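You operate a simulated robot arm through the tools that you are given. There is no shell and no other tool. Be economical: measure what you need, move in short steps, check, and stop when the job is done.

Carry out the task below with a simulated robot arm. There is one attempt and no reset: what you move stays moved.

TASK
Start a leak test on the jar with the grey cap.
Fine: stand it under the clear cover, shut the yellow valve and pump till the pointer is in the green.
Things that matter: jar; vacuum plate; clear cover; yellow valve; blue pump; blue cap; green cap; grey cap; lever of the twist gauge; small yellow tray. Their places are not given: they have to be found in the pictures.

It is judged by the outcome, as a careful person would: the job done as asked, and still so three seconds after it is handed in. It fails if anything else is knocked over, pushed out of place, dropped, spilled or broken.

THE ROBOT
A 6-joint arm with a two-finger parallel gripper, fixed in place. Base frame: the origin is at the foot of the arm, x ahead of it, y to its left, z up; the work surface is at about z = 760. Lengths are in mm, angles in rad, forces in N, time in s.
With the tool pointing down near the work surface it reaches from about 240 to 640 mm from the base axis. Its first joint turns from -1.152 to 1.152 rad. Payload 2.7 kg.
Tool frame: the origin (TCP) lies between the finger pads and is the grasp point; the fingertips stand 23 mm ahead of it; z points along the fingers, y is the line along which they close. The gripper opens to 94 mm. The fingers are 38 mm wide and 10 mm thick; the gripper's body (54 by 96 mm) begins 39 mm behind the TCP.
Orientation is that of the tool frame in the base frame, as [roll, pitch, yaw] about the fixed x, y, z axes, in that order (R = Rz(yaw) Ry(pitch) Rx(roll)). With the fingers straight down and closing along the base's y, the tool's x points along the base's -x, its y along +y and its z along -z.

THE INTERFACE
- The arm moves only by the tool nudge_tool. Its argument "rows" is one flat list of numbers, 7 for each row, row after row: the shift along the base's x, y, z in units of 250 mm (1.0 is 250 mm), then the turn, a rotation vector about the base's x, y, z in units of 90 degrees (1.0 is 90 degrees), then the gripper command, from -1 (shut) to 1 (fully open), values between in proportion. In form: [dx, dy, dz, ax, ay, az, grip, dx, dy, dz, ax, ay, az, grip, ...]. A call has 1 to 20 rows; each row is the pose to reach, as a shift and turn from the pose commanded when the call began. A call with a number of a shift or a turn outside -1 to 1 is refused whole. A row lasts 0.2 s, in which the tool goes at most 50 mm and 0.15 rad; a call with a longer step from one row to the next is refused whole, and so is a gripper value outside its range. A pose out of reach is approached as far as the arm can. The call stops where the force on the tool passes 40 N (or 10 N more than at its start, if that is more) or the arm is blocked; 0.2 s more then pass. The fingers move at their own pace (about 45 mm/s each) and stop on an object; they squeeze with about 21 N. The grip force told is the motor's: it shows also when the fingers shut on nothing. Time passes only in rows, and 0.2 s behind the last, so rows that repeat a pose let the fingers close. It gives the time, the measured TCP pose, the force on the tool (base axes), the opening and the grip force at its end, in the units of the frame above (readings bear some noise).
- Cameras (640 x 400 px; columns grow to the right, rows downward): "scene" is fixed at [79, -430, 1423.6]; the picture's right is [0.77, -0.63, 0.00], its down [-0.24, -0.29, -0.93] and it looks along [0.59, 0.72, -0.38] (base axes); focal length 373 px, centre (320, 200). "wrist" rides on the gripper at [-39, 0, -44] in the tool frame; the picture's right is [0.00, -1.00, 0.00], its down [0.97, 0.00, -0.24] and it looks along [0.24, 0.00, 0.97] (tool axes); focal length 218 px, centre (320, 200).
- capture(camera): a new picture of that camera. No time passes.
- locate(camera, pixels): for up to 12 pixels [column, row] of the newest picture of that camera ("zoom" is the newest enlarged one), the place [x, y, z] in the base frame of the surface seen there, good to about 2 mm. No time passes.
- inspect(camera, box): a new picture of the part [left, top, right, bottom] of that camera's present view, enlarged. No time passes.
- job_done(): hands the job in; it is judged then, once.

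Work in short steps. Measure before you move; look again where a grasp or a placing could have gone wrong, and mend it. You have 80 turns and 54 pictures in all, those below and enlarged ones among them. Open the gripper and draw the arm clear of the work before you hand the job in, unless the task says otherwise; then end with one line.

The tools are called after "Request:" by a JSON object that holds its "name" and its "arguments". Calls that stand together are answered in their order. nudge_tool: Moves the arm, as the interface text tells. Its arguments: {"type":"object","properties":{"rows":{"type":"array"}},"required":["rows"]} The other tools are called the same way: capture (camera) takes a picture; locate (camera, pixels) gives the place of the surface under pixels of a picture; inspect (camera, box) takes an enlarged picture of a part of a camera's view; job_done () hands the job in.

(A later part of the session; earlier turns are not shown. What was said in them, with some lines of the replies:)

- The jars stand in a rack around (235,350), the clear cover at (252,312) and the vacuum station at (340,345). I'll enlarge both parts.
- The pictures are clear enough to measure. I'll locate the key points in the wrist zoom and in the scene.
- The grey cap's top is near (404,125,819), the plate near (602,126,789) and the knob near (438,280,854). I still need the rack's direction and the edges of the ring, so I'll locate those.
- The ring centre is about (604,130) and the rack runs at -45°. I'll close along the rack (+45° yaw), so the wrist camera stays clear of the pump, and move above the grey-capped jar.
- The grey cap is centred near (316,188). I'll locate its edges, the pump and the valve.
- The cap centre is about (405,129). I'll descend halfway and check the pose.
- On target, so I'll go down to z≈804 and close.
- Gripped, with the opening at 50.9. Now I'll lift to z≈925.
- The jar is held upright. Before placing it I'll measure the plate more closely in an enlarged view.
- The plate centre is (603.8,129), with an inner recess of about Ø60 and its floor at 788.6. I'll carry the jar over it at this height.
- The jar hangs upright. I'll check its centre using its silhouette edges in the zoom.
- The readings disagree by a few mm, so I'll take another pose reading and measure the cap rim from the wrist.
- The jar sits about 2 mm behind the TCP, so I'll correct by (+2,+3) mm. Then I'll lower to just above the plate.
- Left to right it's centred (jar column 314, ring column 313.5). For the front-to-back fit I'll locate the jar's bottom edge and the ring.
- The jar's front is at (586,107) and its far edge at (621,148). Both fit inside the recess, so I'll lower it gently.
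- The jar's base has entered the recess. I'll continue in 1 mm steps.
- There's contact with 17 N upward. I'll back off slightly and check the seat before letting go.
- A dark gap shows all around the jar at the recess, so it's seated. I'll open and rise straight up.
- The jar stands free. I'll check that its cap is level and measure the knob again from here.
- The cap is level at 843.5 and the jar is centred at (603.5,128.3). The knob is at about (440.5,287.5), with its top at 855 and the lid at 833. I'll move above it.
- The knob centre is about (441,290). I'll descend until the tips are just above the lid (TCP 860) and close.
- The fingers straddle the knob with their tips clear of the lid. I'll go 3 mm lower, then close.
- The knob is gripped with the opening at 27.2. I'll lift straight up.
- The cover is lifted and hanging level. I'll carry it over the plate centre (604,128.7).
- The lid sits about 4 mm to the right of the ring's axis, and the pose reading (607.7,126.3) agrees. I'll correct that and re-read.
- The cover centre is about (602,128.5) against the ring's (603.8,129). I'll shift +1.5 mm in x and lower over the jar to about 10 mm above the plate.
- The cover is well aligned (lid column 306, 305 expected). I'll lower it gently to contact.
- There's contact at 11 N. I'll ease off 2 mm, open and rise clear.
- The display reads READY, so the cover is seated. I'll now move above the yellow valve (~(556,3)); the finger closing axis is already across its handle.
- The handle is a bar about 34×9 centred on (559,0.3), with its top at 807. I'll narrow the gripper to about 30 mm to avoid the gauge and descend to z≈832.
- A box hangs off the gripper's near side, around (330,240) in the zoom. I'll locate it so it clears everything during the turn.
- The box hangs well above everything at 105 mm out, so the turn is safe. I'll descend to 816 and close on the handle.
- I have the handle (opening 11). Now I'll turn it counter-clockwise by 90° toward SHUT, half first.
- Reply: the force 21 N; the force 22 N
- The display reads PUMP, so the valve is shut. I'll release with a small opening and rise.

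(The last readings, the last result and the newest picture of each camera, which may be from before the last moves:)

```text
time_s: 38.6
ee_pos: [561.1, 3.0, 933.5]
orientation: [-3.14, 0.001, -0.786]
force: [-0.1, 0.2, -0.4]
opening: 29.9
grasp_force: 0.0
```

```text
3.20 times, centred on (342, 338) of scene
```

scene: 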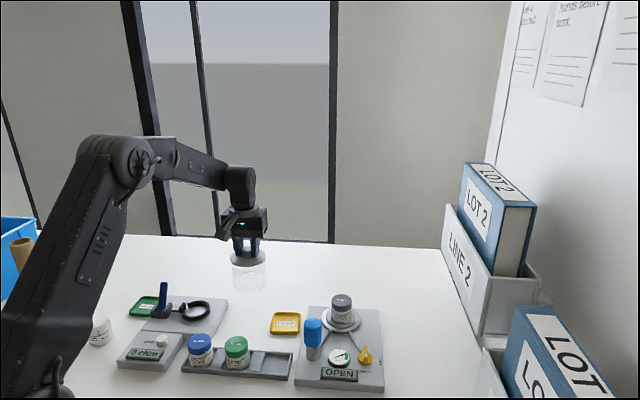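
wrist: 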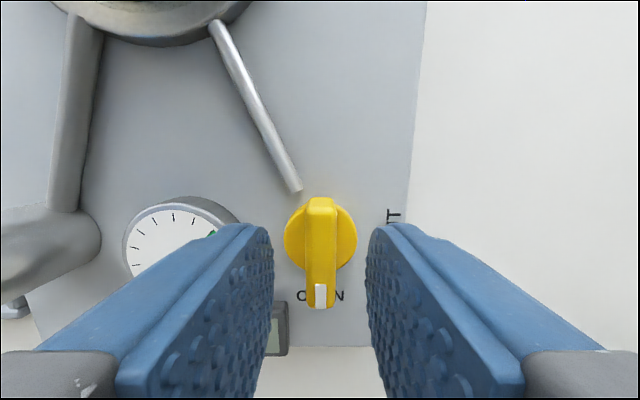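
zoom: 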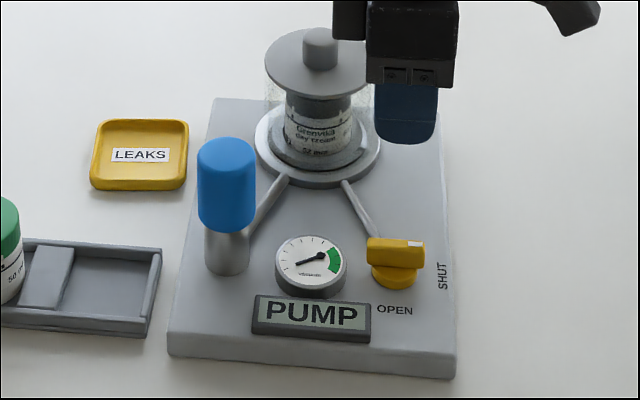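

The valve is at SHUT. I'll go above the blue pump (~(477,79.5)) with the fingers closed.

Request:
{"name": "nudge_tool", "arguments": {"rows": [-0.06, 0.057, 0, 0, 0, 0, -1, -0.17, 0.162, 0, 0, 0, 0, -1, -0.28, 0.267, 0, 0, 0, 0, -1, -0.328, 0.313, 0, 0, 0, 0, -1, -0.328, 0.313, 0, 0, 0, 0, -1]}}

Request:
{"name": "capture", "arguments": {"camera": "wrist"}}

Request:
{"name": "inspect", "arguments": {"camera": "scene", "box": [280, 285, 376, 385]}}

```text
time_s: 39.8
ee_pos: [475.9, 79.1, 933.8]
orientation: [3.141, 0.0, -0.785]
force: [-0.9, -0.1, 0.3]
opening: 0.3
grasp_force: 21.1
```

```text
18 pictures are left
```

wrist: 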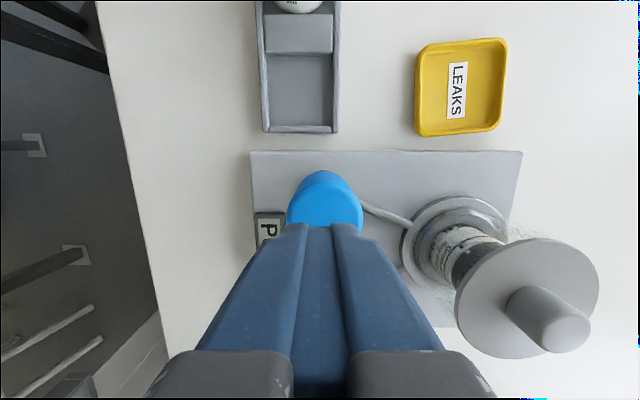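

```text
4.00 times, centred on (328, 335) of scene
```

zoom: 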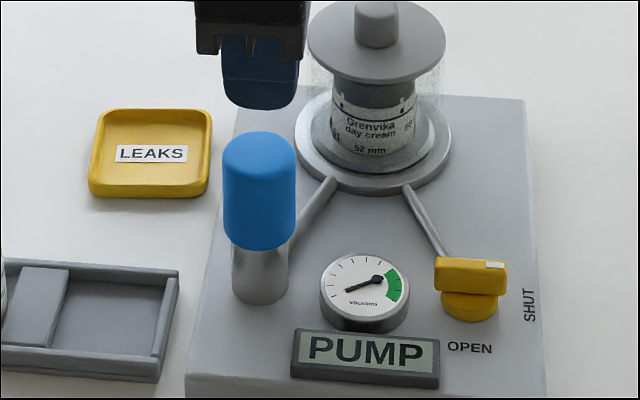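

The fingers are centred over the pump. I'll press down about 20 mm past contact, unless the force stops it.

Request:
{"name": "nudge_tool", "arguments": {"rows": [0, 0, -0.08, 0, 0, 0, -1, 0, 0, -0.13, 0, 0, 0, -1, 0, 0, -0.15, 0, 0, 0, -1, 0, 0, -0.17, 0, 0, 0, -1, 0, 0, -0.19, 0, 0, 0, -1, 0, 0, -0.21, 0, 0, 0, -1]}}

Request:
{"name": "inspect", "arguments": {"camera": "scene", "box": [280, 285, 376, 385]}}

```text
time_s: 41.2
ee_pos: [476.4, 79.6, 880.2]
orientation: [-3.141, 0.0, -0.785]
force: [1.2, 1.2, 2.5]
opening: 0.0
grasp_force: 21.1
```

```text
4.00 times, centred on (328, 335) of scene
```

zoom: 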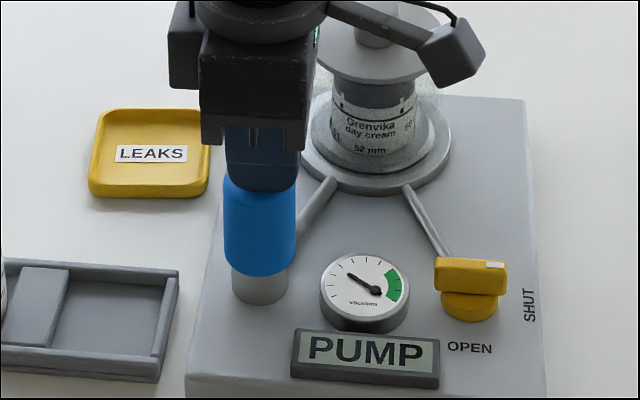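

The pointer moved up with this stroke. I'll finish the stroke gently, then raise to see whether the pump springs back.

Request:
{"name": "nudge_tool", "arguments": {"rows": [0, 0, -0.016, 0, 0, 0, -1, 0, 0, -0.032, 0, 0, 0, -1, 0, 0, 0.04, 0, 0, 0, -1, 0, 0, 0.12, 0, 0, 0, -1, 0, 0, 0.12, 0, 0, 0, -1]}}

Request:
{"name": "inspect", "arguments": {"camera": "scene", "box": [280, 285, 376, 385]}}

```text
time_s: 42.4
ee_pos: [477.4, 77.9, 909.9]
orientation: [3.141, 0.0, -0.786]
force: [0.0, 0.7, 0.0]
opening: 0.0
grasp_force: 20.9
```

```text
4.00 times, centred on (328, 335) of scene
```

zoom: 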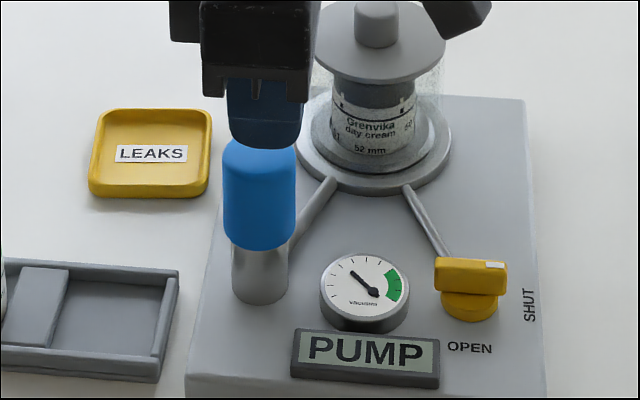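

The pump springs back and the pointer moved about 60° in one stroke. I'll do the second stroke.

Request:
{"name": "nudge_tool", "arguments": {"rows": [0, 0, -0.05, 0, 0, 0, -1, 0, 0, -0.08, 0, 0, 0, -1, 0, 0, -0.11, 0, 0, 0, -1, 0, 0, -0.14, 0, 0, 0, -1, 0, 0, -0.148, 0, 0, 0, -1, 0, 0, -0.1, 0, 0, 0, -1, 0, 0, 0, 0, 0, 0, -1, 0, 0, 0, 0, 0, 0, -1]}}

Request:
{"name": "inspect", "arguments": {"camera": "scene", "box": [310, 325, 390, 385]}}

```text
time_s: 44.2
ee_pos: [475.9, 78.5, 910.7]
orientation: [-3.141, -0.001, -0.785]
force: [0.2, -1.3, 0.4]
opening: 0.0
grasp_force: 21.4
```

```text
6.67 times, centred on (350, 355) of scene
```

zoom: 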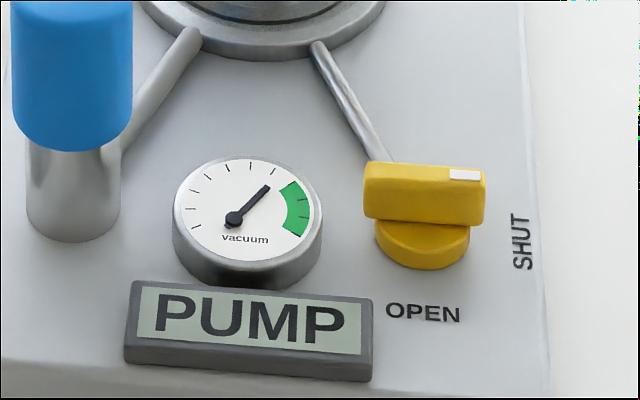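

The pointer is just short of green and needs about half a stroke. I'll press roughly 10 mm past contact and look while holding.

Request:
{"name": "nudge_tool", "arguments": {"rows": [0, 0, -0.05, 0, 0, 0, -1, 0, 0, -0.07, 0, 0, 0, -1, 0, 0, -0.09, 0, 0, 0, -1, 0, 0, -0.09, 0, 0, 0, -1]}}

Request:
{"name": "inspect", "arguments": {"camera": "scene", "box": [310, 325, 390, 385]}}

```text
time_s: 45.2
ee_pos: [478.1, 80.1, 887.3]
orientation: [3.141, 0.0, -0.783]
force: [-1.1, -0.6, 1.3]
opening: 0.3
grasp_force: 21.1
```

```text
6.67 times, centred on (350, 355) of scene
```

zoom: 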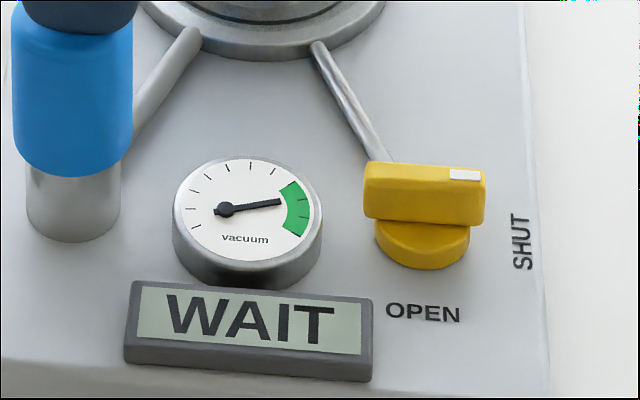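

The pointer is in mid-green and the display says WAIT. I'll raise clear, open the gripper and draw back.

Request:
{"name": "nudge_tool", "arguments": {"rows": [0, 0, 0.06, 0, 0, 0, -1, 0, 0, 0.2, 0, 0, 0, -1, 0, 0, 0.38, 0, 0, 0, -1, 0, 0, 0.56, 0, 0, 0, 0.2, -0.15, 0, 0.65, 0, 0, 0, 0.5, -0.3, 0, 0.75, 0, 0, 0, 0.5, -0.3, 0, 0.75, 0, 0, 0, 0.5]}}

Request:
{"name": "inspect", "arguments": {"camera": "scene", "box": [286, 275, 398, 400]}}

Request:
{"name": "capture", "arguments": {"camera": "scene"}}

```text
time_s: 46.8
ee_pos: [401.1, 80.1, 1078.2]
orientation: [3.142, 0.0, -0.785]
force: [0.1, 0.7, 0.6]
opening: 70.4
grasp_force: 0.1
```

```text
3.20 times, centred on (342, 338) of scene
```

zoom: 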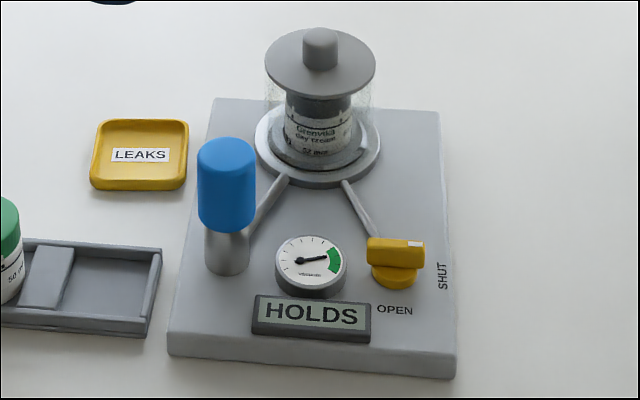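

```text
11 pictures are left
```

scene: 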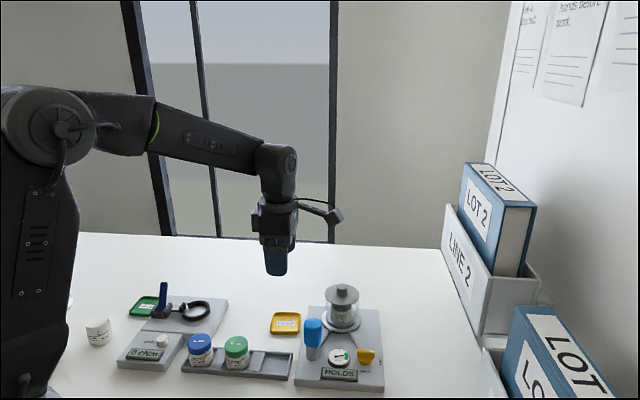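

The display now reads HOLDS, the pointer is in the green, and everything else is undisturbed. I'll hand it in.

Request:
{"name": "job_done", "arguments": {}}

```text
The job is handed in.
```

The leak test is running: the grey-capped jar is under the clear cover, the yellow valve is shut, and the pointer is in the green with the display reading HOLDS.
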